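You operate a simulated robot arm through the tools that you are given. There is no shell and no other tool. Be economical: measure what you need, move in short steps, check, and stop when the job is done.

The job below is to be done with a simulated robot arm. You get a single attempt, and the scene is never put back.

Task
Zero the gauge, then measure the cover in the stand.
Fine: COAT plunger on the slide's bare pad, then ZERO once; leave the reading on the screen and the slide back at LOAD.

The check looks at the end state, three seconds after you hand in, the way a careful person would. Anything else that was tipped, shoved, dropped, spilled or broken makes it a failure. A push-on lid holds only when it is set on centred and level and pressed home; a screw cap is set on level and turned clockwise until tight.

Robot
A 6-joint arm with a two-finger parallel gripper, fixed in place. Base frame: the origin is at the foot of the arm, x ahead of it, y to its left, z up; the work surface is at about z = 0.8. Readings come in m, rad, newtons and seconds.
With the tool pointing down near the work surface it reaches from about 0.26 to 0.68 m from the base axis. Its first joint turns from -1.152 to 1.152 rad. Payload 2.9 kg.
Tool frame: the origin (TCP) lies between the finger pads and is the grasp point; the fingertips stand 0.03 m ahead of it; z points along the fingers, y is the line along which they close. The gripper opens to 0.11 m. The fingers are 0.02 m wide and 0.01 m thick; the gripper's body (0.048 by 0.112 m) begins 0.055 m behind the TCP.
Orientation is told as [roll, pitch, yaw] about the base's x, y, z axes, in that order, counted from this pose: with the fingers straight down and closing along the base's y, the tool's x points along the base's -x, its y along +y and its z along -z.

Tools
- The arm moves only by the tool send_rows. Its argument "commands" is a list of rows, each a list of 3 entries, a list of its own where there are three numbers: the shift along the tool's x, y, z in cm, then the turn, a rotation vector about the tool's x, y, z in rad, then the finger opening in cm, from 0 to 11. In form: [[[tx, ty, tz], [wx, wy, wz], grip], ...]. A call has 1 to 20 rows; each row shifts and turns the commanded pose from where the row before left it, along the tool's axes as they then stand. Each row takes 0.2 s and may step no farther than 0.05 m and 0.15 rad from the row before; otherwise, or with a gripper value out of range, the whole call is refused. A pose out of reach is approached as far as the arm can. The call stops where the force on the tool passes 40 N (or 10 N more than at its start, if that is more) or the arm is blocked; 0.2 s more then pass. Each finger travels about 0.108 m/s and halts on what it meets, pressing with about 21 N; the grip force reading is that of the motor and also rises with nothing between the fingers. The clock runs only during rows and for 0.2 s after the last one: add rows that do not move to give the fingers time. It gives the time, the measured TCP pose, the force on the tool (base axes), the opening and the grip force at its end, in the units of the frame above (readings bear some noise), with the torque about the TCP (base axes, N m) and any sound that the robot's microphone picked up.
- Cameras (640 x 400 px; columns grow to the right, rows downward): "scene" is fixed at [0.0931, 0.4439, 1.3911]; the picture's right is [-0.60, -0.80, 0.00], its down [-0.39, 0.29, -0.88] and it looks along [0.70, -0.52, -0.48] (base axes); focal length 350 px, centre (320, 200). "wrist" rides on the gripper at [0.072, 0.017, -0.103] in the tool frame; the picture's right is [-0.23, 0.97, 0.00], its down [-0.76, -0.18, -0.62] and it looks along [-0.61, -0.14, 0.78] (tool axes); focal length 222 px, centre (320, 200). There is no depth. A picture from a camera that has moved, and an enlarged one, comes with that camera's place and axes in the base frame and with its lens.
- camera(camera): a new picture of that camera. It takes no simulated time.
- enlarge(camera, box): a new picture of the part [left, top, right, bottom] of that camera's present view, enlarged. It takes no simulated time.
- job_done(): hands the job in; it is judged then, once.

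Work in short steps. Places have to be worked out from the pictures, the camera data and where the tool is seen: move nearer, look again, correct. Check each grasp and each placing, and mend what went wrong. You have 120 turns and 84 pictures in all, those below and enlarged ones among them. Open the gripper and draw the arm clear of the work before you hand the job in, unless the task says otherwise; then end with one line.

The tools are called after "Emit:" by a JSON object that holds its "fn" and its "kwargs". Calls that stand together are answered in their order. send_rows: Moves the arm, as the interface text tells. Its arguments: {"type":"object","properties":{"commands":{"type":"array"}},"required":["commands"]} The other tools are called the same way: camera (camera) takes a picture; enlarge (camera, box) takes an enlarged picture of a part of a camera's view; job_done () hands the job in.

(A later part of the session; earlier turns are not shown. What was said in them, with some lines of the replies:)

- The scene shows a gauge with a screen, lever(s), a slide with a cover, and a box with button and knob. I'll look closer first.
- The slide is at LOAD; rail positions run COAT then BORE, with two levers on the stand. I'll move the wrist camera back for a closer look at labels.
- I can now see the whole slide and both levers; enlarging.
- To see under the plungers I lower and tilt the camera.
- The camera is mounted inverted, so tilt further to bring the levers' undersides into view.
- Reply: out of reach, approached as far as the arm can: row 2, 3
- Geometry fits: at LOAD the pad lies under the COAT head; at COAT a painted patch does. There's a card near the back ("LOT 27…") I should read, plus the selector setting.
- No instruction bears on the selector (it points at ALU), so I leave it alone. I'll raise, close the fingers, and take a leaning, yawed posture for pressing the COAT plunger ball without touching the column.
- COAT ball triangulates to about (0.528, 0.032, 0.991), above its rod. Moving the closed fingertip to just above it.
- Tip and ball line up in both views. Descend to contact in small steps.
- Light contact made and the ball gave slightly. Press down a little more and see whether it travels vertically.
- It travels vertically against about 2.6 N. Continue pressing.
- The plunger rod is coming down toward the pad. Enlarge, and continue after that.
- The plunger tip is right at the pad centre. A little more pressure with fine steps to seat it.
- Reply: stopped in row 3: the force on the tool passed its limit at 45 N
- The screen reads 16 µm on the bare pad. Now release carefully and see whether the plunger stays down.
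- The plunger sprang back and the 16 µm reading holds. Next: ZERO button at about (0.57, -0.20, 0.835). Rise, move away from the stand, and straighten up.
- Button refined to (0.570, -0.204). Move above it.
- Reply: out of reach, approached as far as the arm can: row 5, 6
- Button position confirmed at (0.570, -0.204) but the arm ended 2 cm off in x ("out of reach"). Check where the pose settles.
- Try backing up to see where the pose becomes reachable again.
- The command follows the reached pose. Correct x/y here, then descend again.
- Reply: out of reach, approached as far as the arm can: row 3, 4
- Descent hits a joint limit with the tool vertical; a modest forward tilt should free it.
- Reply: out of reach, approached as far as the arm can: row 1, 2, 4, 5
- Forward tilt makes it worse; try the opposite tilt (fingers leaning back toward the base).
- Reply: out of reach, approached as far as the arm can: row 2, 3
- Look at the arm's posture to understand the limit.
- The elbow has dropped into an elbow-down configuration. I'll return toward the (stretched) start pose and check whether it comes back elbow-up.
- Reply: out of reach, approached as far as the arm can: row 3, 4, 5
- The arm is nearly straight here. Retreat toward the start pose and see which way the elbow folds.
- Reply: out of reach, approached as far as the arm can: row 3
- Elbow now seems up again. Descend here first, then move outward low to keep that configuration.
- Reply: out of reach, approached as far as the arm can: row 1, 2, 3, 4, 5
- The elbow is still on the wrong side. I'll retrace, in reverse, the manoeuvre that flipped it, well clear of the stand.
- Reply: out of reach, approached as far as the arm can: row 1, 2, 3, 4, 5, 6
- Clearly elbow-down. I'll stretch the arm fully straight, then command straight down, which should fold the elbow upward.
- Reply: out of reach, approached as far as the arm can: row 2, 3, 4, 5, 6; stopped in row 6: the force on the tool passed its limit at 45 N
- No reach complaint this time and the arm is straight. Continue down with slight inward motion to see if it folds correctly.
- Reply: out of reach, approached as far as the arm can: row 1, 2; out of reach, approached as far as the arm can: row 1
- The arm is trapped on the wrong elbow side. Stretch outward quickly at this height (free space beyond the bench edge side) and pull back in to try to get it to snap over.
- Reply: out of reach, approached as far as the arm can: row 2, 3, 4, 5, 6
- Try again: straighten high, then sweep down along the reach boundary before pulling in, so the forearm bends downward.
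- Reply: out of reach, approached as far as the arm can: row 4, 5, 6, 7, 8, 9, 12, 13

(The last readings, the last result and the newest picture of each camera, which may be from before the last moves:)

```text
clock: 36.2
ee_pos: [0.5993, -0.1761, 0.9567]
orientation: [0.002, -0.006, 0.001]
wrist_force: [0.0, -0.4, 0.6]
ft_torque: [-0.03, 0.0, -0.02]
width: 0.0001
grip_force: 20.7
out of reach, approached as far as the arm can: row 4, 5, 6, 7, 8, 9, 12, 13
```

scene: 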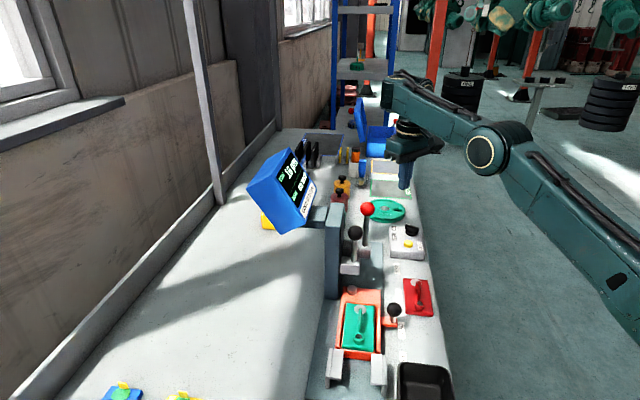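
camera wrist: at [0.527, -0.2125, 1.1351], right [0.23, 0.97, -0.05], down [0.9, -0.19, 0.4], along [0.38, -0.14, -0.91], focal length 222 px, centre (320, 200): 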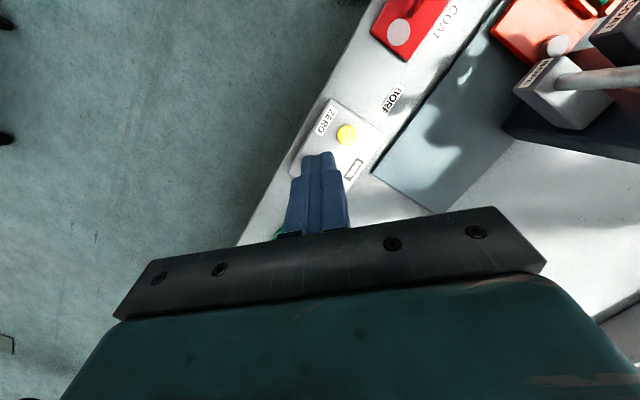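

Still the wrong side. Push outward harder (several rows) to get fully straight, then look before folding.

Emit:
{"fn": "send_rows", "kwargs": {"commands": [[[-3, -0.9, -4.8], [0, 0, 0], 0], [[-3, -0.9, -4.8], [0, 0, 0], 0], [[-4.5, -1.3, 0], [0, 0, 0], 0], [[-4.5, -1.3, 0], [0, 0, 0], 0], [[-4.5, -1.3, 0], [0, 0, 0], 0], [[-4.5, -1.3, 0], [0, 0, 0], 0], [[-4.5, -1.3, 0], [0, 0, 0], 0], [[0, 0, 0], [0, 0, 0], 0]]}}

Emit:
{"fn": "camera", "kwargs": {"camera": "scene"}}

```text
refused: row 1 steps farther than a row can; nothing moved
```

```text
41 pictures are left
```

scene: 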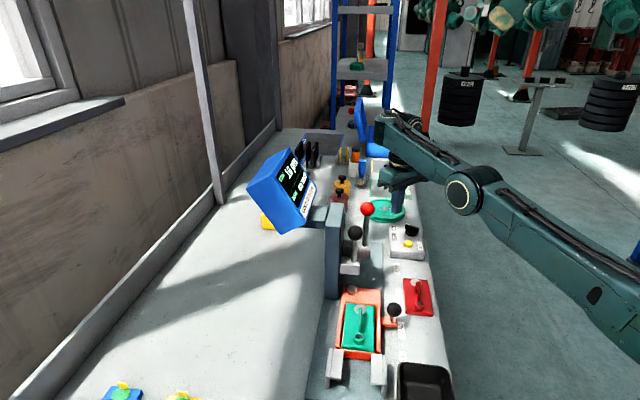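

Picture shows the arm still bent the wrong way. At clock 25 (near the start pose) the image did show the elbow up; go back there and try moving on inward/toward y=0 as at the very start.

Emit:
{"fn": "send_rows", "kwargs": {"commands": [[[0, 0, -4.8], [0, 0, 0], 0], [[0, 0, -4.8], [0, 0, 0], 0], [[0, 0, -4.8], [0, 0, 0], 0], [[0, 0, -4.8], [0, 0, 0], 0], [[0, 0, -4], [0, 0, 0], 0], [[4, 1.2, 0], [0, 0, 0], 0], [[4, 1.2, 0], [0, 0, 0], 0], [[4, 1.2, 0], [0, 0, 0], 0], [[4, 1.2, 0], [0, 0, 0], 0], [[0, 0, 0], [0, 0, 0], 0]]}}

Emit:
{"fn": "camera", "kwargs": {"camera": "scene"}}

```text
clock: 38.4
ee_pos: [0.4368, -0.1309, 1.2026]
orientation: [0.002, -0.006, 0.001]
wrist_force: [0.0, -0.9, 0.2]
ft_torque: [0.01, 0.03, 0.05]
width: 0.0
grip_force: 21.1
out of reach, approached as far as the arm can: row 4, 5, 8, 9
```

```text
40 pictures are left
```

scene: 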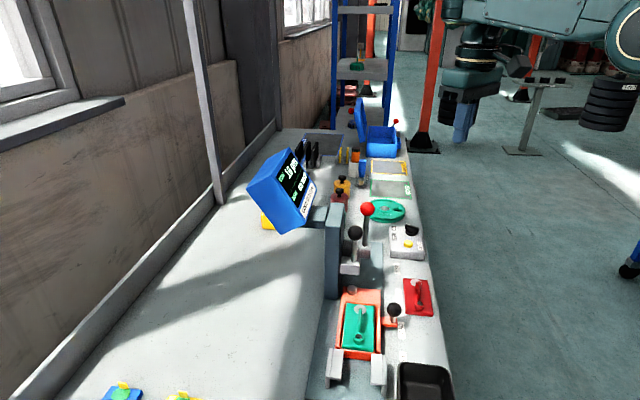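

Now try the original outward path: toward (0.406, -0.005, 1.12).

Emit:
{"fn": "send_rows", "kwargs": {"commands": [[[1, 4, 0], [0, 0, 0], 0], [[1, 4, 0], [0, 0, 0], 0], [[1, 4, 0], [0, 0, 0], 0], [[0, 0, 2], [0, 0, 0], 0], [[0, 0, 2], [0, 0, 0], 0], [[0, 0, 2], [0, 0, 0], 0], [[0, 0, 2], [0, 0, 0], 0], [[0, 0, 0], [0, 0, 0], 0]]}}

Emit:
{"fn": "camera", "kwargs": {"camera": "scene"}}

```text
clock: 40.2
ee_pos: [0.4506, -0.0136, 1.2065]
orientation: [0.001, -0.003, 0.002]
wrist_force: [0.0, 0.6, -0.3]
ft_torque: [-0.01, -0.01, 0.01]
width: 0.0002
grip_force: 21.0
out of reach, approached as far as the arm can: row 1, 2, 3, 4, 5, 6, 7
```

```text
39 pictures are left
```

scene: 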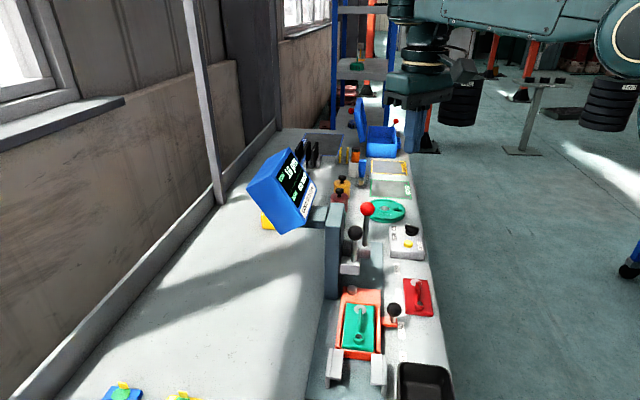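

Elbow side is still wrong. I'll push hard against full extension for many rows to get truly straight, sweep down along the boundary, then pull in.

Emit:
{"fn": "send_rows", "kwargs": {"commands": [[[-3.2, -3.7, 0], [0, 0, 0], 0], [[-3.2, -3.7, 0], [0, 0, 0], 0], [[-3.2, -3.7, 0], [0, 0, 0], 0], [[-3.2, -3.7, 0], [0, 0, 0], 0], [[-3.4, -1.05, -2.8], [0, 0, 0], 0], [[-3.4, -1.05, -2.8], [0, 0, 0], 0], [[-3.4, -1.05, -2.8], [0, 0, 0], 0], [[-3.4, -1.05, -2.8], [0, 0, 0], 0], [[-3.4, -1.05, -2.8], [0, 0, 0], 0], [[-3.4, -1.05, -2.8], [0, 0, 0], 0], [[-3.4, -1.05, -2.8], [0, 0, 0], 0], [[-3.4, -1.05, -2.8], [0, 0, 0], 0], [[-3.4, -1.05, -2.8], [0, 0, 0], 0], [[0, 0, 0], [0, 0, 0], 0]]}}

Emit:
{"fn": "camera", "kwargs": {"camera": "scene"}}

```text
clock: 41.3
ee_pos: [0.5641, -0.158, 1.1654]
orientation: [0.034, 0.106, -0.009]
wrist_force: [7.9, -1.9, -12.0]
ft_torque: [0.03, 0.19, 0.02]
width: 0.0002
grip_force: 20.4
out of reach, approached as far as the arm can: row 4, 5
stopped in row 5: the force on the tool passed its limit at 55 N (the readings are from after the stop); the commanded pose is now the measured one
```

```text
38 pictures are left
```

scene: 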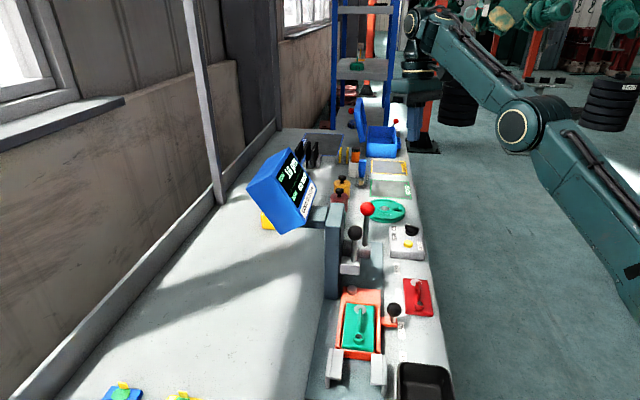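

The snap-through is visible: elbow flips through straight. I'll return to the elbow-up pose near the start and test whether a backward tilt (fingers toward base) lets it descend.

Emit:
{"fn": "send_rows", "kwargs": {"commands": [[[3.8, 1.2, -1], [0, 0, 0], 0], [[3.8, 1.2, -1], [0, 0, 0], 0], [[3.8, 1.2, -1], [0, 0, 0], 0], [[0, 0, 0], [0, 0.15, 0], 0], [[0, 0, 0], [0, 0.15, 0], 0], [[0, 0, 0], [0, 0, 0], 0]]}}

Emit:
{"fn": "send_rows", "kwargs": {"commands": [[[0, 0, 3], [0, 0, 0], 0], [[0, 0, 0], [0, 0, 0], 0]]}}

Emit:
{"fn": "camera", "kwargs": {"camera": "scene"}}

```text
clock: 42.5
ee_pos: [0.4542, -0.1215, 1.2037]
orientation: [0.035, 0.355, 0.006]
wrist_force: [5.9, -2.3, -22.9]
ft_torque: [0.09, 0.14, 0.02]
width: 0.0003
grip_force: 20.6
out of reach, approached as far as the arm can: row 5
stopped in row 6: the force on the tool passed its limit at 84 N (the readings are from after the stop); the commanded pose is now the measured one
```

```text
clock: 43.1
ee_pos: [0.4426, -0.1197, 1.1758]
orientation: [0.036, 0.36, 0.005]
wrist_force: [0.0, -1.3, 0.8]
ft_torque: [0.01, 0.01, 0.01]
width: 0.0001
grip_force: 21.0
```

```text
37 pictures are left
```

scene: 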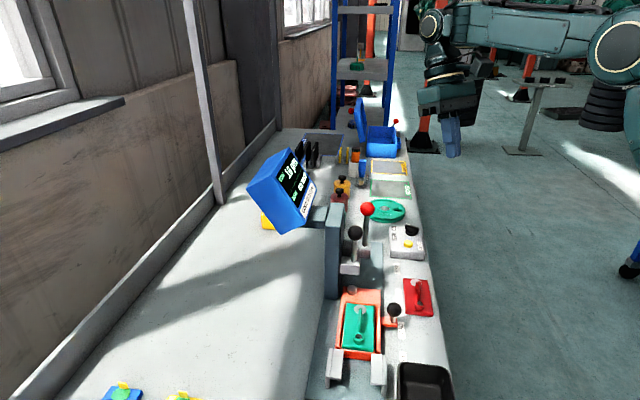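

Another snap, and the last descent went without complaint. Test further inward and down.

Emit:
{"fn": "send_rows", "kwargs": {"commands": [[[0, 0, 3], [0, 0, 0], 0], [[0, 0, 3], [0, 0, 0], 0], [[0, 0, 0], [0, 0, 0], 0]]}}

```text
clock: 43.9
ee_pos: [0.4207, -0.1171, 1.1172]
orientation: [0.035, 0.361, 0.004]
wrist_force: [-0.6, -0.3, 0.4]
ft_torque: [0.03, 0.01, 0.0]
width: 0.0
grip_force: 21.0
```

It's folding properly now. Straighten the tilt while descending a bit.

Emit:
{"fn": "send_rows", "kwargs": {"commands": [[[0, 0, 2], [0, -0.15, 0], 0], [[0, 0, 2], [0, -0.15, 0], 0], [[0, 0, 2], [0, -0.06, 0], 0], [[0, 0, 2], [0.035, 0, 0], 0], [[0, 0, 0], [0, 0, 0], 0]]}}

Emit:
{"fn": "camera", "kwargs": {"camera": "scene"}}

```text
clock: 45.1
ee_pos: [0.502, -0.1394, 1.1501]
orientation: [-0.001, 0.003, -0.007]
wrist_force: [0.1, 0.0, -0.8]
ft_torque: [-0.01, 0.0, 0.0]
width: 0.0001
grip_force: 20.9
out of reach, approached as far as the arm can: row 1, 2, 3, 4
```

```text
36 pictures are left
```

scene: 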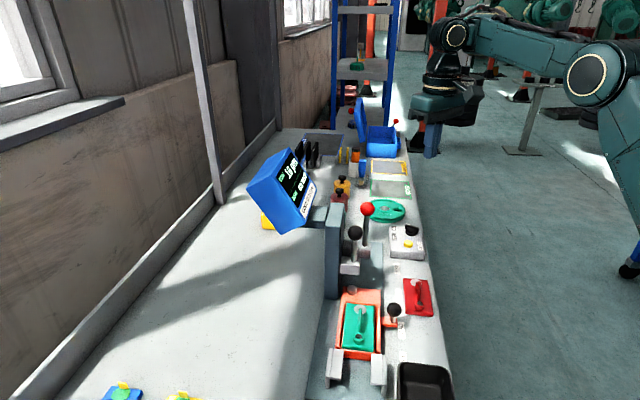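

The stuck states all share the same wrist-to-forearm angle, so it's a wrist limit from how the wrist unwound. Test whether yawing relieves it.

Emit:
{"fn": "send_rows", "kwargs": {"commands": [[[0, 0, 0], [0, 0, -0.15], 0], [[0, 0, 0], [0, 0, -0.15], 0], [[0, 0, 0], [0, 0, -0.15], 0], [[0, 0, 0], [0, 0, -0.15], 0], [[0, 0, 0], [0, 0, -0.15], 0], [[0, 0, 2], [0, 0, 0], 0], [[0, 0, 2], [0, 0, 0], 0], [[0, 0, 2], [0, 0, 0], 0], [[0, 0, 0], [0, 0, 0], 0]]}}

```text
clock: 47.1
ee_pos: [0.529, -0.148, 1.1181]
orientation: [0.0, 0.002, 0.744]
wrist_force: [-0.1, -0.4, -0.5]
ft_torque: [-0.01, 0.02, -0.01]
width: 0.0001
grip_force: 21.8
out of reach, approached as far as the arm can: row 6, 7, 8
```

Yaw makes no difference. Look at the wrist structure closely.

Emit:
{"fn": "enlarge", "kwargs": {"camera": "scene", "box": [380, 0, 640, 170]}}

```text
2.35 times, centred on (510, 85) of scene
camera zoom: at [0.0932, 0.4439, 1.3911], right [-0.6, -0.8, 0.0], down [-0.39, 0.29, -0.88], along [0.7, -0.52, -0.48], focal length 824 px, centre (-127, 471)
```

zoom: 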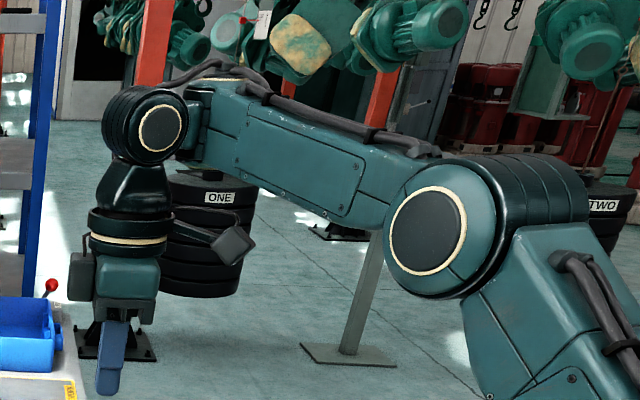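

Geometry says all stuck poses share one wrist angle. Test a sideways tilt of the tool, in one direction, followed by a descent.

Emit:
{"fn": "send_rows", "kwargs": {"commands": [[[0, 0, 0], [-0.078, -0.127, 0], 0], [[0, 0, 0], [-0.078, -0.127, 0], 0], [[0, 0, 0], [-0.078, -0.127, 0], 0], [[0, 0, 2], [0, 0, 0], 0], [[0, 0, 2], [0, 0, 0], 0], [[0, 0, 2], [0, 0, 0], 0], [[0, 0, 0], [0, 0, 0], 0]]}}

```text
clock: 48.7
ee_pos: [0.5232, -0.1177, 1.0501]
orientation: [0.244, -0.377, 0.695]
wrist_force: [0.0, 0.2, 0.8]
ft_torque: [0.02, 0.02, 0.01]
width: 0.0001
grip_force: 21.1
out of reach, approached as far as the arm can: row 2, 3
```

Lateral tilt does relieve it. Continue descending in this attitude.

Emit:
{"fn": "send_rows", "kwargs": {"commands": [[[0, 0, 2], [0, 0, 0], 0], [[0, 0, 2], [0, 0, 0], 0], [[1, 0, -1], [0, 0, 0], 0], [[2, 0, -1], [0, 0, 0], 0], [[0, 0, 0], [0, 0, 0], 0]]}}

Emit:
{"fn": "enlarge", "kwargs": {"camera": "scene", "box": [320, 0, 640, 280]}}

```text
clock: 49.9
ee_pos: [0.5043, -0.1261, 1.0226]
orientation: [0.243, -0.376, 0.694]
wrist_force: [-0.7, 0.1, -1.1]
ft_torque: [-0.02, -0.03, -0.01]
width: 0.0
grip_force: 21.4
```

```text
1.43 times, centred on (480, 140) of scene
camera zoom: at [0.0931, 0.4439, 1.3911], right [-0.6, -0.8, 0.0], down [-0.39, 0.29, -0.88], along [0.7, -0.52, -0.48], focal length 500 px, centre (91, 286)
```

zoom: 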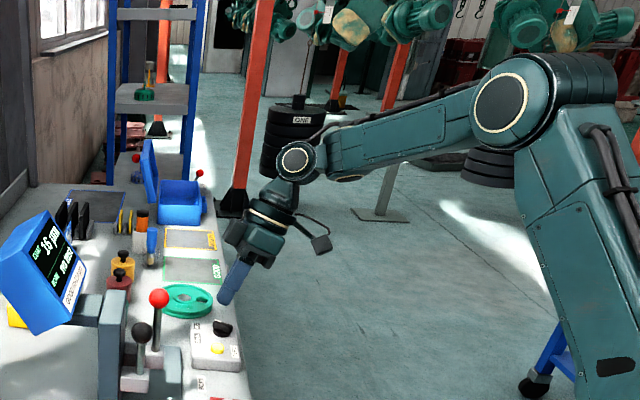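

The arm folds properly in this attitude. Now try gradually straightening the tool here, low, to see if it stays free.

Emit:
{"fn": "send_rows", "kwargs": {"commands": [[[0, 0, 0], [0.078, 0.127, 0], 0], [[0, 0, 0], [0, 0, 0], 0]]}}

```text
clock: 50.5
ee_pos: [0.5062, -0.1259, 1.0221]
orientation: [0.157, -0.251, 0.723]
wrist_force: [0.4, -0.3, 0.3]
ft_torque: [-0.01, 0.01, -0.01]
width: 0.0
grip_force: 20.5
```

Emit:
{"fn": "send_rows", "kwargs": {"commands": [[[0, 0, 0], [0.078, 0.127, 0], 0], [[0, 0, 0], [0.04, 0.065, 0], 0], [[0, 0, 0], [0, 0, 0], 0]]}}

```text
clock: 51.3
ee_pos: [0.5056, -0.1267, 1.0222]
orientation: [0.037, -0.058, 0.741]
wrist_force: [-0.4, 0.0, 0.5]
ft_torque: [-0.04, -0.02, 0.01]
width: 0.0
grip_force: 21.0
```

Free again and almost vertical. Now level out and move low and outward to above the ZERO button.

Emit:
{"fn": "send_rows", "kwargs": {"commands": [[[0, 0, 0], [0.036, 0.058, 0], 0], [[0, 0, 3], [0, 0, 0], 0], [[0, 0, 3], [0, 0, 0], 0], [[0.16, -3.3, 0.9], [0, 0, 0], 0], [[0.16, -3.3, 0.9], [0, 0, 0], 0], [[0.16, -3.4, 0.9], [0, 0, 0], 0], [[0, 0, 0], [0, 0, 0], 0]]}}

Emit:
{"fn": "camera", "kwargs": {"camera": "wrist"}}

```text
clock: 52.9
ee_pos: [0.5712, -0.2036, 0.9341]
orientation: [0.0, -0.005, 0.742]
wrist_force: [0.2, 1.0, -0.8]
ft_torque: [0.03, 0.01, -0.01]
width: 0.0
grip_force: 21.2
```

```text
33 pictures are left
camera wrist: at [0.5071, -0.2401, 1.0371], right [-0.49, 0.87, 0.0], down [0.68, 0.38, 0.63], along [0.54, 0.31, -0.78], focal length 222 px, centre (320, 200)
```

wrist: 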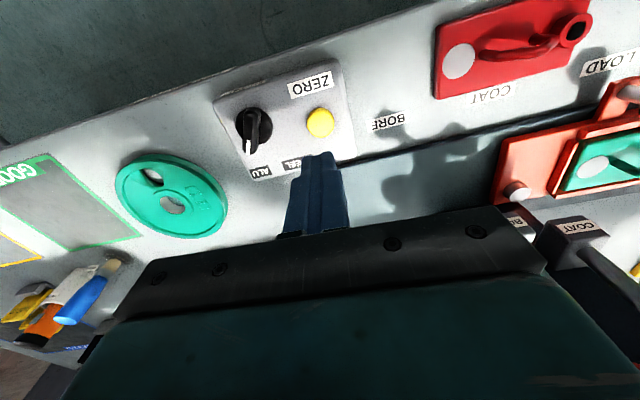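

On target. Descend to just above the button.

Emit:
{"fn": "send_rows", "kwargs": {"commands": [[[0, 0, 2.5], [0, 0, 0], 0], [[0, 0, 2], [0, 0, 0], 0], [[0, 0, 0], [0, 0, 0], 0]]}}

Emit:
{"fn": "enlarge", "kwargs": {"camera": "scene", "box": [360, 190, 460, 260]}}

Emit:
{"fn": "camera", "kwargs": {"camera": "wrist"}}

```text
clock: 53.7
ee_pos: [0.57, -0.2025, 0.8883]
orientation: [0.0, -0.002, 0.744]
wrist_force: [0.1, -0.6, 0.4]
ft_torque: [0.0, -0.03, 0.01]
width: 0.0
grip_force: 21.3
```

```text
5.71 times, centred on (410, 225) of scene
camera zoom: at [0.0932, 0.4439, 1.3911], right [-0.6, -0.8, 0.0], down [-0.39, 0.29, -0.88], along [0.7, -0.52, -0.48], focal length 2000 px, centre (-194, 57)
```

zoom: 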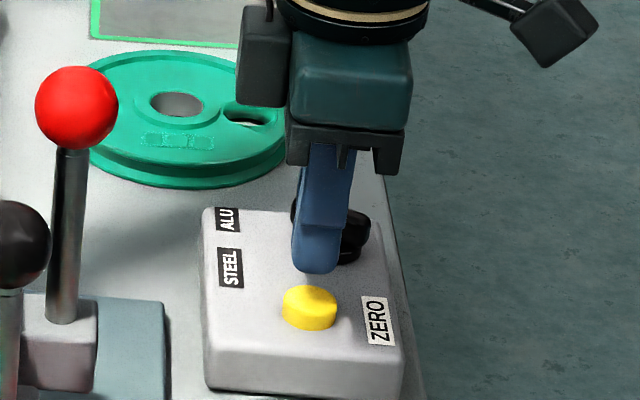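

```text
31 pictures are left
camera wrist: at [0.5061, -0.2399, 0.9923], right [-0.49, 0.87, 0.0], down [0.68, 0.38, 0.63], along [0.54, 0.31, -0.78], focal length 222 px, centre (320, 200)
```

wrist: 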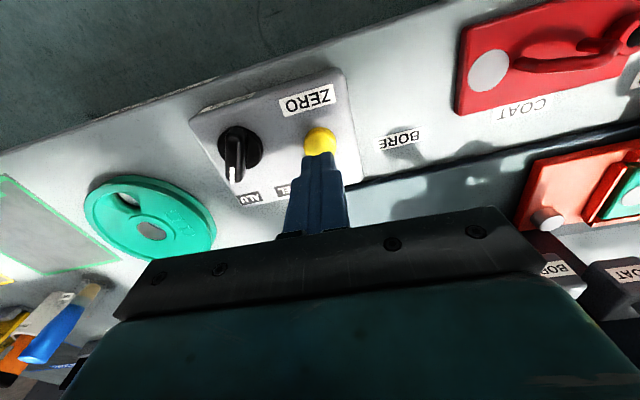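

Aligned. One press: descend in small steps until the force rises.

Emit:
{"fn": "send_rows", "kwargs": {"commands": [[[0, 0, 0.6], [0, 0, 0], 0], [[0, 0, 0.6], [0, 0, 0], 0], [[0, 0, 0.4], [0, 0, 0], 0], [[0, 0, 0.4], [0, 0, 0], 0], [[0, 0, 0.3], [0, 0, 0], 0]]}}

Emit:
{"fn": "enlarge", "kwargs": {"camera": "scene", "box": [260, 140, 440, 270]}}

```text
clock: 54.9
ee_pos: [0.5707, -0.203, 0.8677]
orientation: [0.0, -0.003, 0.743]
wrist_force: [0.2, 0.8, 2.6]
ft_torque: [0.03, 0.02, 0.03]
width: 0.0004
grip_force: 20.4
heard: click
```

```text
3.08 times, centred on (350, 205) of scene
camera zoom: at [0.0931, 0.4439, 1.3911], right [-0.6, -0.8, 0.0], down [-0.39, 0.29, -0.88], along [0.7, -0.52, -0.48], focal length 1077 px, centre (228, 185)
```

zoom: 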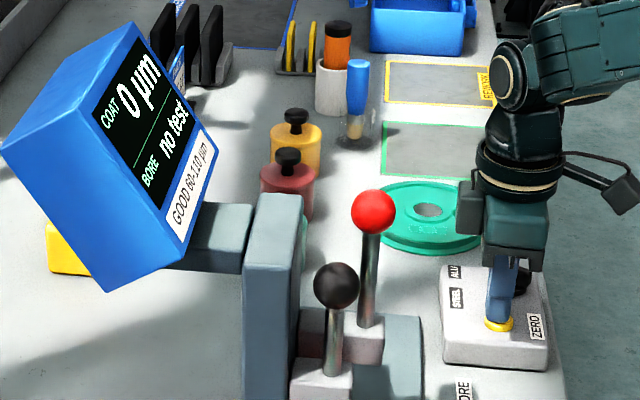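

ZERO clicked and the screen reads 0 µm. Lift off and move low toward the slide knob.

Emit:
{"fn": "send_rows", "kwargs": {"commands": [[[0, 0, -2], [0, 0, 0], 0], [[0, 0, -4.5], [0, 0, 0], 0], [[0, 0, -3.5], [0, 0, 0], 2], [[-0.62, 4.43, 0], [0, 0, 0], 5], [[-0.62, 4.43, 0], [0, 0, 0], 5], [[-0.62, 4.43, 0], [0, 0, 0], 5], [[-0.62, 4.43, 0], [0, 0, 0], 5], [[-0.62, 4.43, 0], [0, 0, 0], 5], [[-0.62, 4.43, 0], [0, 0, 0], 5], [[0, 0, 0], [0, 0, 0], 5]]}}

Emit:
{"fn": "camera", "kwargs": {"camera": "wrist"}}

Emit:
{"fn": "camera", "kwargs": {"camera": "scene"}}

```text
clock: 57.1
ee_pos: [0.4192, 0.0184, 0.9681]
orientation: [-0.001, -0.002, 0.744]
wrist_force: [-0.4, -1.0, -0.7]
ft_torque: [0.02, -0.01, 0.03]
width: 0.05
grip_force: 0.1
```

```text
29 pictures are left
camera wrist: at [0.3557, -0.0182, 1.0708], right [-0.49, 0.87, 0.0], down [0.68, 0.38, 0.63], along [0.54, 0.31, -0.78], focal length 222 px, centre (320, 200)
```

wrist: 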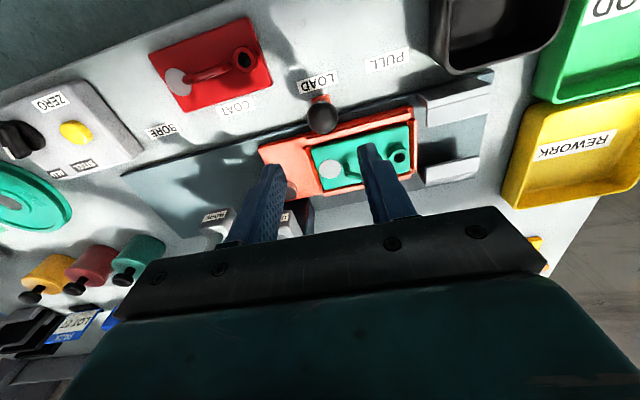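

```text
28 pictures are left
```

scene: 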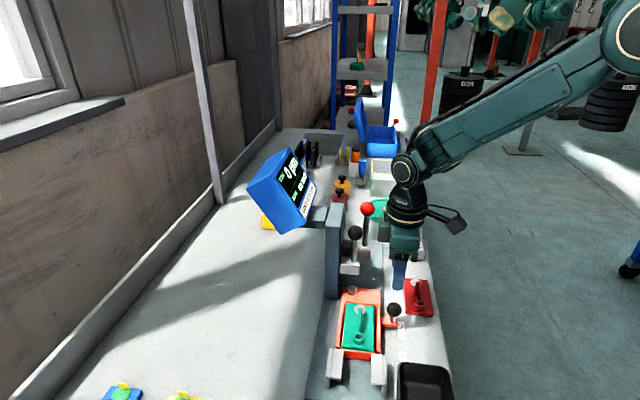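

Knob ball at (0.417, 0.019). Descend straddling it.

Emit:
{"fn": "send_rows", "kwargs": {"commands": [[[0.1, 0.1, 4], [0, 0, 0], 5], [[0, 0, 4], [0, 0, 0], 5], [[0, 0, 2.5], [0, 0, 0], 5], [[0, 0, 0], [0, 0, 0], 5]]}}

Emit:
{"fn": "camera", "kwargs": {"camera": "wrist"}}

Emit:
{"fn": "enlarge", "kwargs": {"camera": "scene", "box": [330, 250, 450, 350]}}

```text
clock: 58.1
ee_pos: [0.4169, 0.0184, 0.8613]
orientation: [-0.001, -0.003, 0.745]
wrist_force: [-0.2, -0.4, -0.1]
ft_torque: [0.02, -0.01, 0.02]
width: 0.0503
grip_force: 0.0
```

```text
27 pictures are left
camera wrist: at [0.3527, -0.0189, 0.9654], right [-0.49, 0.87, 0.0], down [0.68, 0.38, 0.63], along [0.54, 0.31, -0.78], focal length 222 px, centre (320, 200)
```

wrist: 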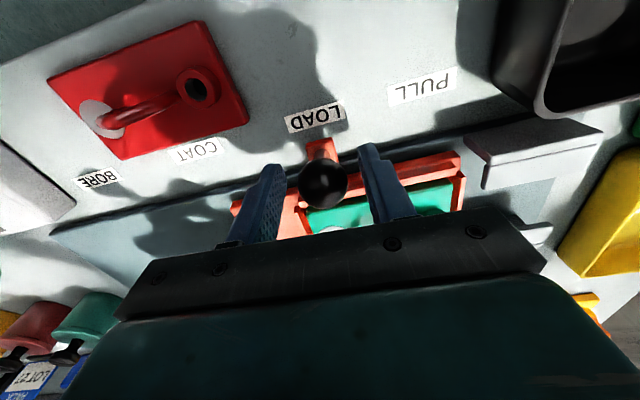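

```text
4.00 times, centred on (390, 300) of scene
camera zoom: at [0.0932, 0.4439, 1.3911], right [-0.6, -0.8, 0.0], down [-0.39, 0.29, -0.88], along [0.7, -0.52, -0.48], focal length 1400 px, centre (40, -200)
```

zoom: 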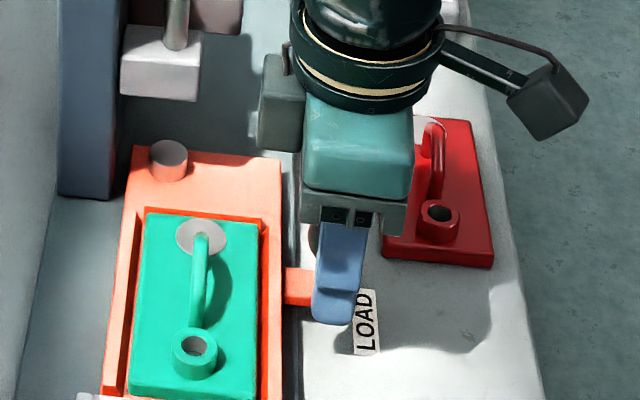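

Ball sits between the fingers. Close on it.

Emit:
{"fn": "send_rows", "kwargs": {"commands": [[[0, 0, 0], [0, 0, 0], 2.5], [[0, 0, 0], [0, 0, 0], 2.5], [[0, 0, 0], [0, 0, 0], 2.5]]}}

```text
clock: 58.9
ee_pos: [0.4157, 0.018, 0.8622]
orientation: [0.001, -0.003, 0.745]
wrist_force: [-0.6, 3.4, -4.7]
ft_torque: [0.17, -0.18, 0.03]
width: 0.0293
grip_force: 45.4
```

Gripped (2.9 cm). Slide toward COAT along the rail (45° direction), about 9.7 cm, starting with 4 cm to check.

Emit:
{"fn": "send_rows", "kwargs": {"commands": [[[-0.04, -1, 0], [0, 0, 0], 2.5], [[-0.06, -1.5, 0], [0, 0, 0], 2.5], [[-0.06, -1.5, 0], [0, 0, 0], 2.5], [[0, 0, 0], [0, 0, 0], 2.5]]}}

Emit:
{"fn": "camera", "kwargs": {"camera": "scene"}}

```text
clock: 59.9
ee_pos: [0.4443, -0.0096, 0.8619]
orientation: [0.001, -0.006, 0.745]
wrist_force: [10.7, 11.0, -7.8]
ft_torque: [-0.25, 0.21, -0.14]
width: 0.0296
grip_force: 45.4
```

```text
25 pictures are left
```

scene: 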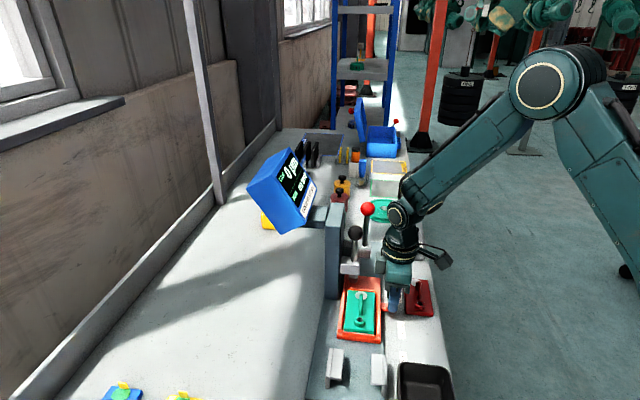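

Sliding well with some lateral load; relieve that slightly and continue.

Emit:
{"fn": "send_rows", "kwargs": {"commands": [[[-0.16, -1.5, 0], [0, 0, 0], 2.5], [[-0.06, -1.5, 0], [0, 0, 0], 2.5], [[-0.04, -1, 0], [0, 0, 0], 2.5], [[0, 0, 0], [0, 0, 0], 2.5]]}}

Emit:
{"fn": "enlarge", "kwargs": {"camera": "wrist", "box": [100, 60, 500, 260]}}

```text
clock: 60.9
ee_pos: [0.4728, -0.0376, 0.8631]
orientation: [0.001, -0.002, 0.742]
wrist_force: [-0.5, -1.6, 10.0]
ft_torque: [0.27, -0.17, 0.1]
width: 0.0294
grip_force: 45.0
```

```text
1.60 times, centred on (300, 160) of wrist
camera zoom: at [0.4087, -0.0747, 0.9655], right [-0.49, 0.87, 0.0], down [0.68, 0.38, 0.62], along [0.54, 0.31, -0.78], focal length 355 px, centre (352, 264)
```

zoom: 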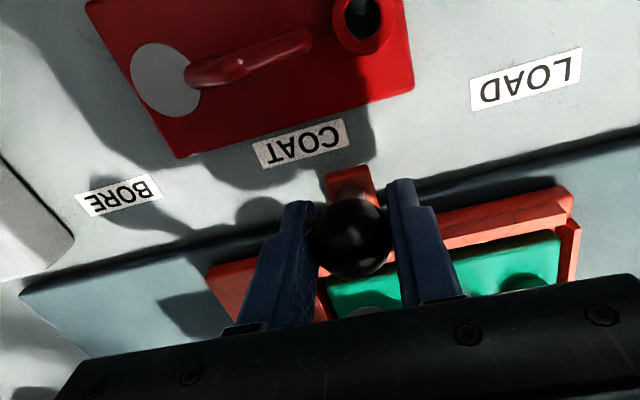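

About 1.7 cm remains to align the tab with COAT. Continue in small steps.

Emit:
{"fn": "send_rows", "kwargs": {"commands": [[[-0.03, -0.7, 0], [0, 0, 0], 2.5], [[-0.03, -0.7, 0], [0, 0, 0], 2.5], [[-0.01, -0.25, 0], [0, 0, 0], 2.5], [[0, 0, 0], [0, 0, 0], 2.5]]}}

Emit:
{"fn": "camera", "kwargs": {"camera": "wrist"}}

```text
clock: 61.9
ee_pos: [0.4838, -0.0496, 0.8625]
orientation: [0.001, -0.003, 0.74]
wrist_force: [-6.1, -10.4, 11.8]
ft_torque: [-0.44, 0.41, -0.11]
width: 0.0294
grip_force: 45.1
```

```text
23 pictures are left
camera wrist: at [0.4206, -0.0864, 0.9655], right [-0.49, 0.87, 0.0], down [0.68, 0.38, 0.62], along [0.54, 0.31, -0.78], focal length 222 px, centre (320, 200)
```

wrist: 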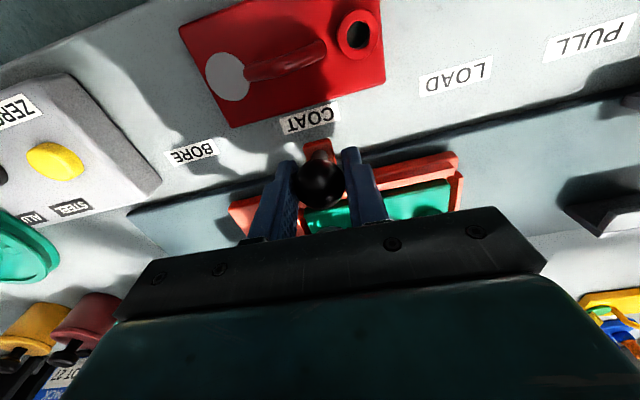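

Tab now aligns with COAT just as it did with LOAD. Release and lift.

Emit:
{"fn": "send_rows", "kwargs": {"commands": [[[0, 0, 0], [0, 0, 0], 4], [[0, 0, 0], [0, 0, 0], 5], [[0, 0, 0], [0, 0, 0], 5], [[0, 0, -3], [0, 0, 0], 5], [[0, 0, -4.5], [0, 0, 0], 5], [[0, 0, 0], [0, 0, 0], 5]]}}

Emit:
{"fn": "camera", "kwargs": {"camera": "wrist"}}

Emit:
{"fn": "enlarge", "kwargs": {"camera": "scene", "box": [300, 220, 460, 340]}}

```text
clock: 63.3
ee_pos: [0.486, -0.0487, 0.9374]
orientation: [0.0, -0.004, 0.742]
wrist_force: [0.0, -0.2, 0.4]
ft_torque: [0.0, 0.05, 0.0]
width: 0.0503
grip_force: 0.0
```

```text
22 pictures are left
camera wrist: at [0.4223, -0.0853, 1.0406], right [-0.49, 0.87, 0.0], down [0.68, 0.38, 0.63], along [0.54, 0.31, -0.78], focal length 222 px, centre (320, 200)
```

wrist: 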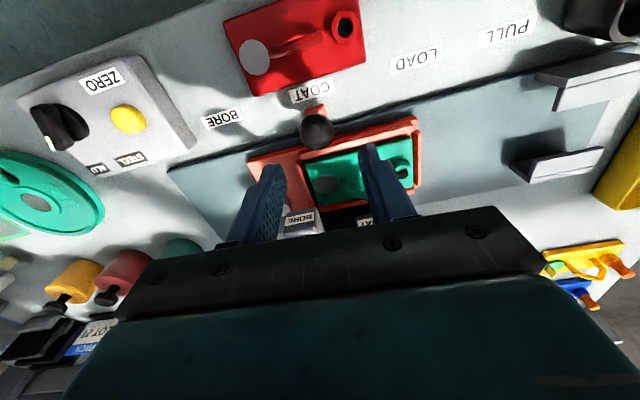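

```text
3.33 times, centred on (380, 280) of scene
camera zoom: at [0.0931, 0.4439, 1.3911], right [-0.6, -0.8, 0.0], down [-0.39, 0.29, -0.88], along [0.7, -0.52, -0.48], focal length 1167 px, centre (120, -67)
```

zoom: 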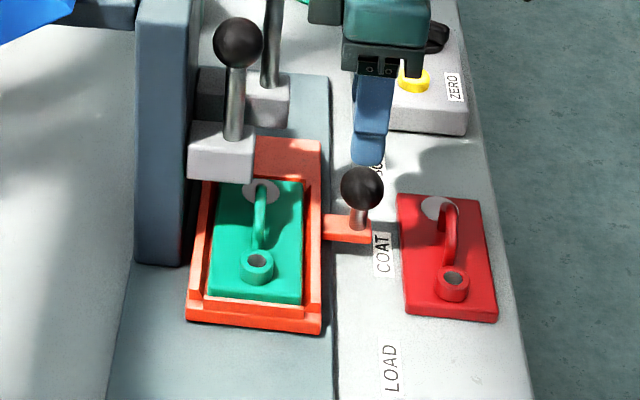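

Slide stays at COAT, cover's painted area under the COAT head. Close the fingers, rise and back away, and lean the tool as before.

Emit:
{"fn": "send_rows", "kwargs": {"commands": [[[0, 0, -4], [0, 0, 0], 3], [[0, 0, -4], [0, 0, 0], 0], [[0, 0, -4.5], [0, 0, 0], 0], [[4, 0, 0], [0, 0, 0], 0], [[4, 0, 0], [0, 0, 0], 0], [[0, 0, 0], [0, -0.15, 0], 0], [[0, 0, 0], [0, -0.15, 0], 0], [[0, 0, 0], [0, -0.15, 0], 0], [[0, 0, 0], [0, -0.05, 0], 0], [[0, 0, 0], [0, 0, 0], 0]]}}

```text
clock: 65.5
ee_pos: [0.4257, -0.104, 1.0605]
orientation: [0.0, -0.504, 0.742]
wrist_force: [0.4, 0.6, 0.3]
ft_torque: [0.01, -0.01, 0.02]
width: 0.0
grip_force: 21.3
```

No reach issues. Move to above the COAT ball.

Emit:
{"fn": "send_rows", "kwargs": {"commands": [[[-3.15, 0.8, 1.81], [0, 0, 0], 0], [[-3.15, 0.8, 1.81], [0, 0, 0], 0], [[-3.15, 0.8, 1.81], [0, 0, 0], 0], [[-3.15, 0.8, 1.81], [0, 0, 0], 0], [[0, 0, 0], [0, 0, 0], 0]]}}

Emit:
{"fn": "camera", "kwargs": {"camera": "wrist"}}

```text
clock: 66.7
ee_pos: [0.5116, 0.0183, 1.0585]
orientation: [0.0, -0.503, 0.741]
wrist_force: [0.4, 0.4, 0.1]
ft_torque: [0.0, -0.01, 0.0]
width: 0.0001
grip_force: 20.7
```

```text
20 pictures are left
camera wrist: at [0.4181, -0.046, 1.114], right [-0.51, 0.85, 0.11], down [0.39, 0.12, 0.91], along [0.77, 0.51, -0.39], focal length 222 px, centre (320, 200)
```

wrist: 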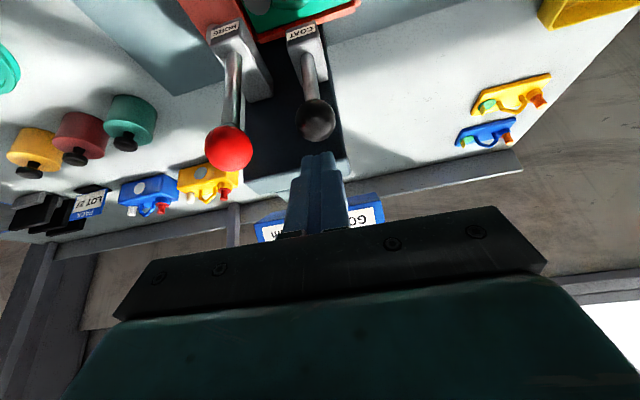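

Aligned. Press the plunger down toward the cover.

Emit:
{"fn": "send_rows", "kwargs": {"commands": [[[0.97, -0.1, 1.75], [0, 0, 0], 0], [[0.24, 0, 0.44], [0, 0, 0], 0], [[0.24, 0, 0.44], [0, 0, 0], 0], [[0.24, 0, 0.44], [0, 0, 0], 0], [[0.24, 0, 0.44], [0, 0, 0], 0], [[0.24, 0, 0.44], [0, 0, 0], 0], [[0.24, 0, 0.44], [0, 0, 0], 0], [[0.24, 0, 0.44], [0, 0, 0], 0], [[0, 0, 0], [0, 0, 0], 0]]}}

Emit:
{"fn": "enlarge", "kwargs": {"camera": "wrist", "box": [250, 0, 390, 160]}}

```text
clock: 68.7
ee_pos: [0.5118, 0.0178, 1.0031]
orientation: [0.0, -0.504, 0.743]
wrist_force: [-1.3, -1.9, 3.0]
ft_torque: [-0.04, -0.01, -0.03]
width: 0.0
grip_force: 21.2
```

```text
2.50 times, centred on (320, 80) of wrist
camera zoom: at [0.4179, -0.0467, 1.0595], right [-0.51, 0.85, 0.11], down [0.39, 0.12, 0.91], along [0.77, 0.51, -0.39], focal length 555 px, centre (320, 500)
```

zoom: 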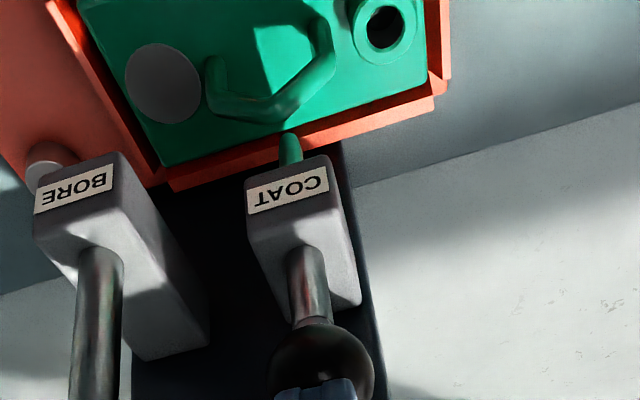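

The plunger is extended part way, near the handle's flank on the painted face. Continue in fine steps.

Emit:
{"fn": "send_rows", "kwargs": {"commands": [[[0.19, 0, 0.35], [0, 0, 0], 0], [[0.19, 0, 0.35], [0, 0, 0], 0], [[0, 0, 0], [0, 0, 0], 0]]}}

Emit:
{"fn": "enlarge", "kwargs": {"camera": "wrist", "box": [250, 0, 390, 160]}}

Emit:
{"fn": "enlarge", "kwargs": {"camera": "scene", "box": [240, 150, 400, 310]}}

```text
clock: 69.5
ee_pos: [0.5116, 0.0182, 0.9953]
orientation: [0.0, -0.503, 0.741]
wrist_force: [-0.6, -2.6, 3.3]
ft_torque: [-0.04, -0.02, -0.05]
width: 0.0
grip_force: 20.6
```

```text
2.50 times, centred on (320, 80) of wrist
camera zoom: at [0.4178, -0.0465, 1.0517], right [-0.51, 0.85, 0.11], down [0.39, 0.12, 0.91], along [0.77, 0.51, -0.39], focal length 555 px, centre (320, 500)
```

zoom: 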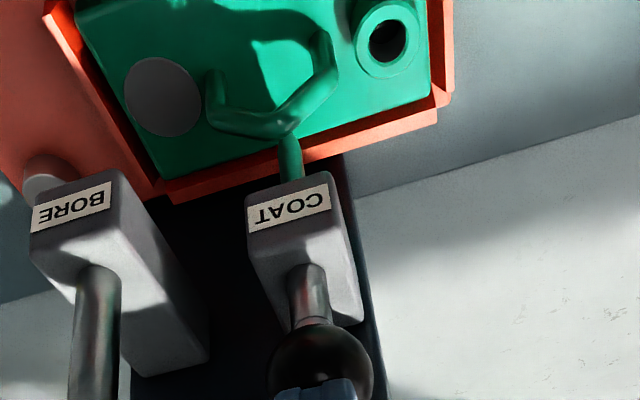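

```text
2.50 times, centred on (320, 230) of scene
camera zoom: at [0.0931, 0.4438, 1.3912], right [-0.6, -0.8, 0.0], down [-0.39, 0.29, -0.88], along [0.7, -0.52, -0.48], focal length 875 px, centre (320, 125)
```

zoom: 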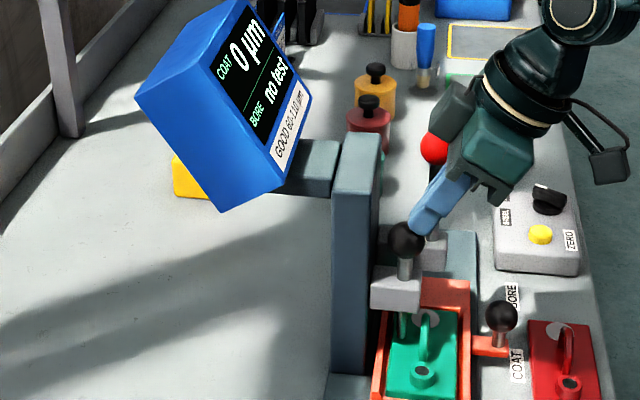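

The scene view shows the plunger clear of the handle, over green paint. Press home.

Emit:
{"fn": "send_rows", "kwargs": {"commands": [[[0.19, 0, 0.35], [0, 0, 0], 0], [[0.14, 0, 0.26], [0, 0, 0], 0], [[0.14, 0, 0.26], [0, 0, 0], 0], [[0.14, 0, 0.26], [0, 0, 0], 0], [[0.14, 0, 0.26], [0, 0, 0], 0], [[0, 0, 0], [0, 0, 0], 0]]}}

Emit:
{"fn": "enlarge", "kwargs": {"camera": "scene", "box": [240, 150, 400, 310]}}

```text
clock: 70.8
ee_pos: [0.5128, 0.0181, 0.985]
orientation: [-0.001, -0.509, 0.745]
wrist_force: [-8.9, -2.6, 11.1]
ft_torque: [0.05, 0.14, 0.06]
width: 0.0
grip_force: 21.1
stopped in row 6: the force on the tool passed its limit at 44 N (the readings are from after the stop); the commanded pose is now the measured one
```

```text
2.50 times, centred on (320, 230) of scene
camera zoom: at [0.0927, 0.4438, 1.3912], right [-0.6, -0.8, 0.0], down [-0.39, 0.29, -0.88], along [0.7, -0.52, -0.48], focal length 875 px, centre (320, 125)
```

zoom: 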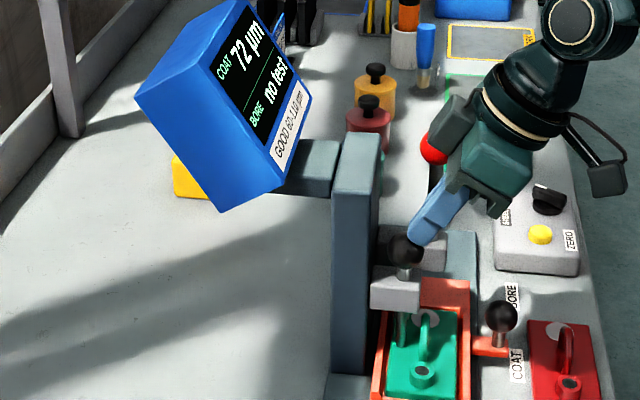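

The screen reads COAT 72 µm (within GOOD range). Release upward and retrace my path, then straighten the tool.

Emit:
{"fn": "send_rows", "kwargs": {"commands": [[[-0.48, 0, -0.88], [0, 0, 0], 0], [[-1.44, 0, -2.64], [0, 0, 0], 0], [[-1.69, 0, -3.06], [0, 0, 0], 0], [[3.15, -0.8, -1.81], [0, 0, 0], 0], [[3.15, -0.8, -1.81], [0, 0, 0], 0], [[3.15, -0.8, -1.81], [0, 0, 0], 0], [[3.15, -0.8, -1.81], [0, 0, 0], 0], [[0, 0, 0], [0, 0.15, 0], 0], [[0, 0, 0], [0, 0.15, 0], 0], [[0, 0, 0], [0, 0.15, 0], 0], [[0, 0, 0], [0, 0.057, 0], 3], [[0, 0, 0], [0, 0, 0], 5]]}}

Emit:
{"fn": "enlarge", "kwargs": {"camera": "scene", "box": [240, 150, 460, 350]}}

```text
clock: 73.4
ee_pos: [0.4273, -0.1038, 1.0606]
orientation: [-0.002, 0.0, 0.747]
wrist_force: [-0.3, -0.2, -0.7]
ft_torque: [0.02, 0.01, 0.04]
width: 0.0501
grip_force: 0.0
```

```text
2.00 times, centred on (350, 250) of scene
camera zoom: at [0.0931, 0.4439, 1.3911], right [-0.6, -0.8, 0.0], down [-0.39, 0.29, -0.88], along [0.7, -0.52, -0.48], focal length 700 px, centre (260, 100)
```

zoom: 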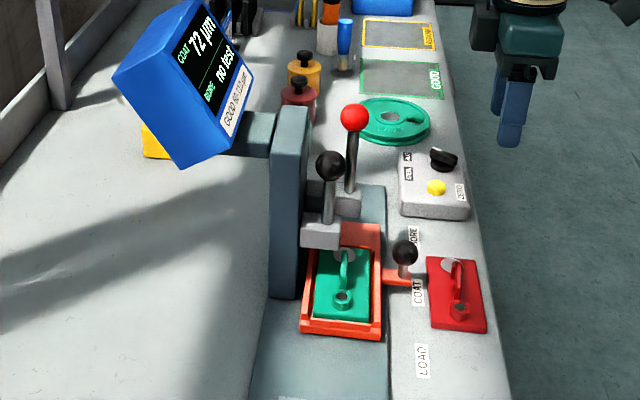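

Reading persists with the plunger up. Go back over the knob and down around it.

Emit:
{"fn": "send_rows", "kwargs": {"commands": [[[-4, 0, 0], [0, 0, 0], 5], [[-3.9, 0, 0], [0, 0, 0], 5], [[0, 0, 4.5], [0, 0, 0], 5], [[0, 0, 4.5], [0, 0, 0], 5], [[0, 0, 3.3], [0, 0, 0], 5], [[0, 0, 0], [0, 0, 0], 5]]}}

Emit:
{"fn": "camera", "kwargs": {"camera": "wrist"}}

```text
clock: 74.8
ee_pos: [0.4845, -0.0504, 0.9381]
orientation: [-0.002, -0.003, 0.745]
wrist_force: [0.6, 0.8, 0.3]
ft_torque: [0.01, -0.01, 0.0]
width: 0.0501
grip_force: 0.0
```

```text
14 pictures are left
camera wrist: at [0.4206, -0.087, 1.0419], right [-0.49, 0.87, 0.0], down [0.68, 0.39, 0.62], along [0.54, 0.31, -0.78], focal length 222 px, centre (320, 200)
```

wrist: 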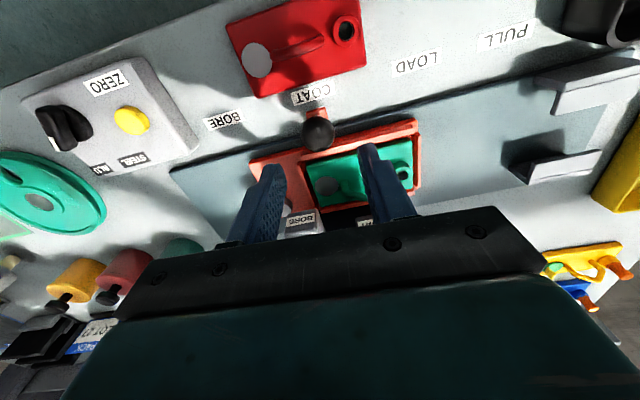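

Ball centred between the fingers; descend and grip.

Emit:
{"fn": "send_rows", "kwargs": {"commands": [[[0, 0, 4], [0, 0, 0], 5], [[0, 0, 3.6], [0, 0, 0], 5], [[0, 0, 0], [0, 0, 0], 5], [[0, 0, 0], [0, 0, 0], 2.5], [[0, 0, 0], [0, 0, 0], 2.5], [[0, 0, 0], [0, 0, 0], 2.5]]}}

```text
clock: 76.2
ee_pos: [0.4858, -0.0509, 0.8634]
orientation: [-0.002, -0.003, 0.744]
wrist_force: [1.7, 0.0, -7.8]
ft_torque: [0.21, -0.38, -0.04]
width: 0.0296
grip_force: 44.5
```

Gripped. Slide back toward LOAD.

Emit:
{"fn": "send_rows", "kwargs": {"commands": [[[0.06, 1.5, 0], [0, 0, 0], 2.5], [[0.06, 1.5, 0], [0, 0, 0], 2.5], [[0.06, 1.5, 0], [0, 0, 0], 2.5], [[0.06, 1.5, 0], [0, 0, 0], 2.5], [[0.06, 1.5, 0], [0, 0, 0], 2.5], [[0, 0, 0], [0, 0, 0], 2.5]]}}

```text
clock: 77.6
ee_pos: [0.4339, 0.0025, 0.864]
orientation: [-0.005, -0.004, 0.744]
wrist_force: [-6.6, -7.4, 38.2]
ft_torque: [-0.43, 0.4, -0.03]
width: 0.0296
grip_force: 44.8
```

Vertical load has built up; relieve it slightly and finish the remaining 2.4 cm.

Emit:
{"fn": "send_rows", "kwargs": {"commands": [[[0.08, 0.5, -0.15], [0, 0, 0], 2.5], [[0.04, 0.8, 0], [0, 0, 0], 2.5], [[0.04, 0.8, 0], [0, 0, 0], 2.5], [[0.02, 0.35, 0], [0, 0, 0], 2.5], [[0, 0, 0], [0, 0, 0], 2.5]]}}

Emit:
{"fn": "camera", "kwargs": {"camera": "wrist"}}

```text
clock: 78.8
ee_pos: [0.416, 0.02, 0.8641]
orientation: [-0.005, -0.005, 0.749]
wrist_force: [7.5, 8.0, 25.8]
ft_torque: [-0.12, 0.07, 0.23]
width: 0.0295
grip_force: 44.4
```

```text
13 pictures are left
camera wrist: at [0.3516, -0.0175, 0.9667], right [-0.5, 0.87, 0.0], down [0.67, 0.39, 0.63], along [0.55, 0.31, -0.78], focal length 222 px, centre (320, 200)
```

wrist: 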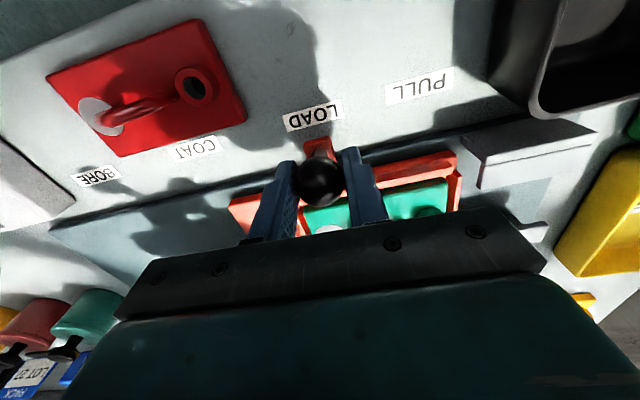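

Back at LOAD (within about 1 mm of the start). Release and lift straight up.

Emit:
{"fn": "send_rows", "kwargs": {"commands": [[[0, 0, 0], [0, 0, 0], 4], [[0, 0, 0], [0, 0, 0], 5], [[0, 0, 0], [0, 0, 0], 5], [[0, 0, -3], [0, 0, 0], 5], [[0, 0, -4.5], [0, 0, 0], 5], [[0, 0, -4.5], [0, 0, 0], 5], [[0, 0, 0], [0, 0, 0], 5]]}}

Emit:
{"fn": "camera", "kwargs": {"camera": "wrist"}}

Emit:
{"fn": "camera", "kwargs": {"camera": "scene"}}

```text
clock: 80.4
ee_pos: [0.4134, 0.0181, 0.9849]
orientation: [-0.001, -0.001, 0.744]
wrist_force: [0.6, -0.3, -0.2]
ft_torque: [-0.03, 0.0, 0.02]
width: 0.0503
grip_force: 0.0
```

```text
12 pictures are left
camera wrist: at [0.3504, -0.0182, 1.0886], right [-0.49, 0.87, 0.0], down [0.68, 0.39, 0.62], along [0.54, 0.31, -0.78], focal length 222 px, centre (320, 200)
```

wrist: 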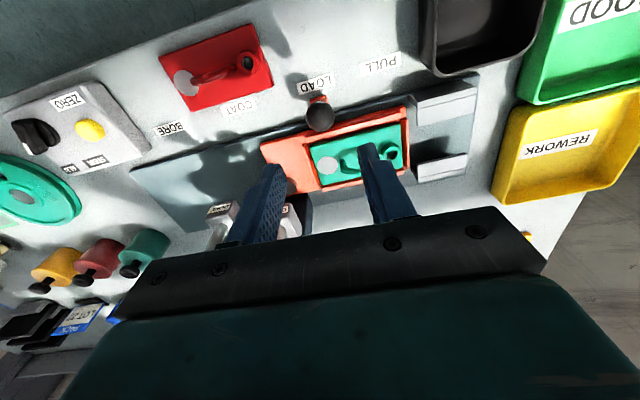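

```text
11 pictures are left
```

scene: 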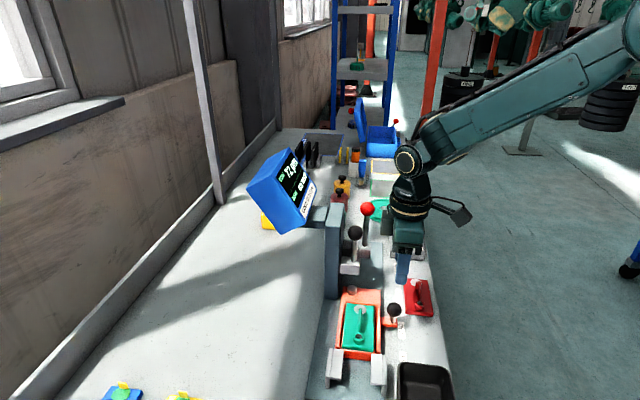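

Slide knob is at its original LOAD spot and the screen shows 72 µm. Draw the arm clear and verify.

Emit:
{"fn": "send_rows", "kwargs": {"commands": [[[0, 0, -4], [0, 0, 0], 8], [[0, 0, -3], [0, 0, 0], 11], [[0, -4, 0], [0, 0, 0], 11], [[0, -4, 0], [0, 0, 0], 11], [[3, 0, 0], [0, 0, 0], 11], [[0, 0, 0], [0, 0, 0], 11]]}}

Emit:
{"fn": "enlarge", "kwargs": {"camera": "scene", "box": [230, 140, 470, 400]}}

```text
clock: 81.8
ee_pos: [0.4473, -0.0616, 1.053]
orientation: [0.0, -0.002, 0.748]
wrist_force: [0.2, -0.3, -0.7]
ft_torque: [0.03, 0.01, -0.04]
width: 0.1102
grip_force: 0.0
```

```text
1.54 times, centred on (350, 270) of scene
camera zoom: at [0.0932, 0.4439, 1.3911], right [-0.6, -0.8, 0.0], down [-0.39, 0.29, -0.88], along [0.7, -0.52, -0.48], focal length 538 px, centre (274, 92)
```

zoom: 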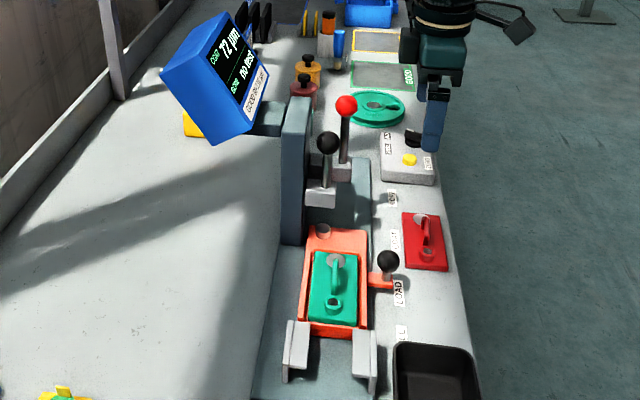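

Everything is in place: the slide is at LOAD, the reading is held at 72 µm, and the arm is clear with the gripper open.

Emit:
{"fn": "job_done", "kwargs": {}}

```text
The job is handed in.
```

I zeroed the gauge on the slide's bare pad with one ZERO press (16 µm before, 0 µm after), then measured the cover at 72 µm; that reading is still on the screen, the slide is back at LOAD, and I left the selector on ALU without confirming the cover's material.
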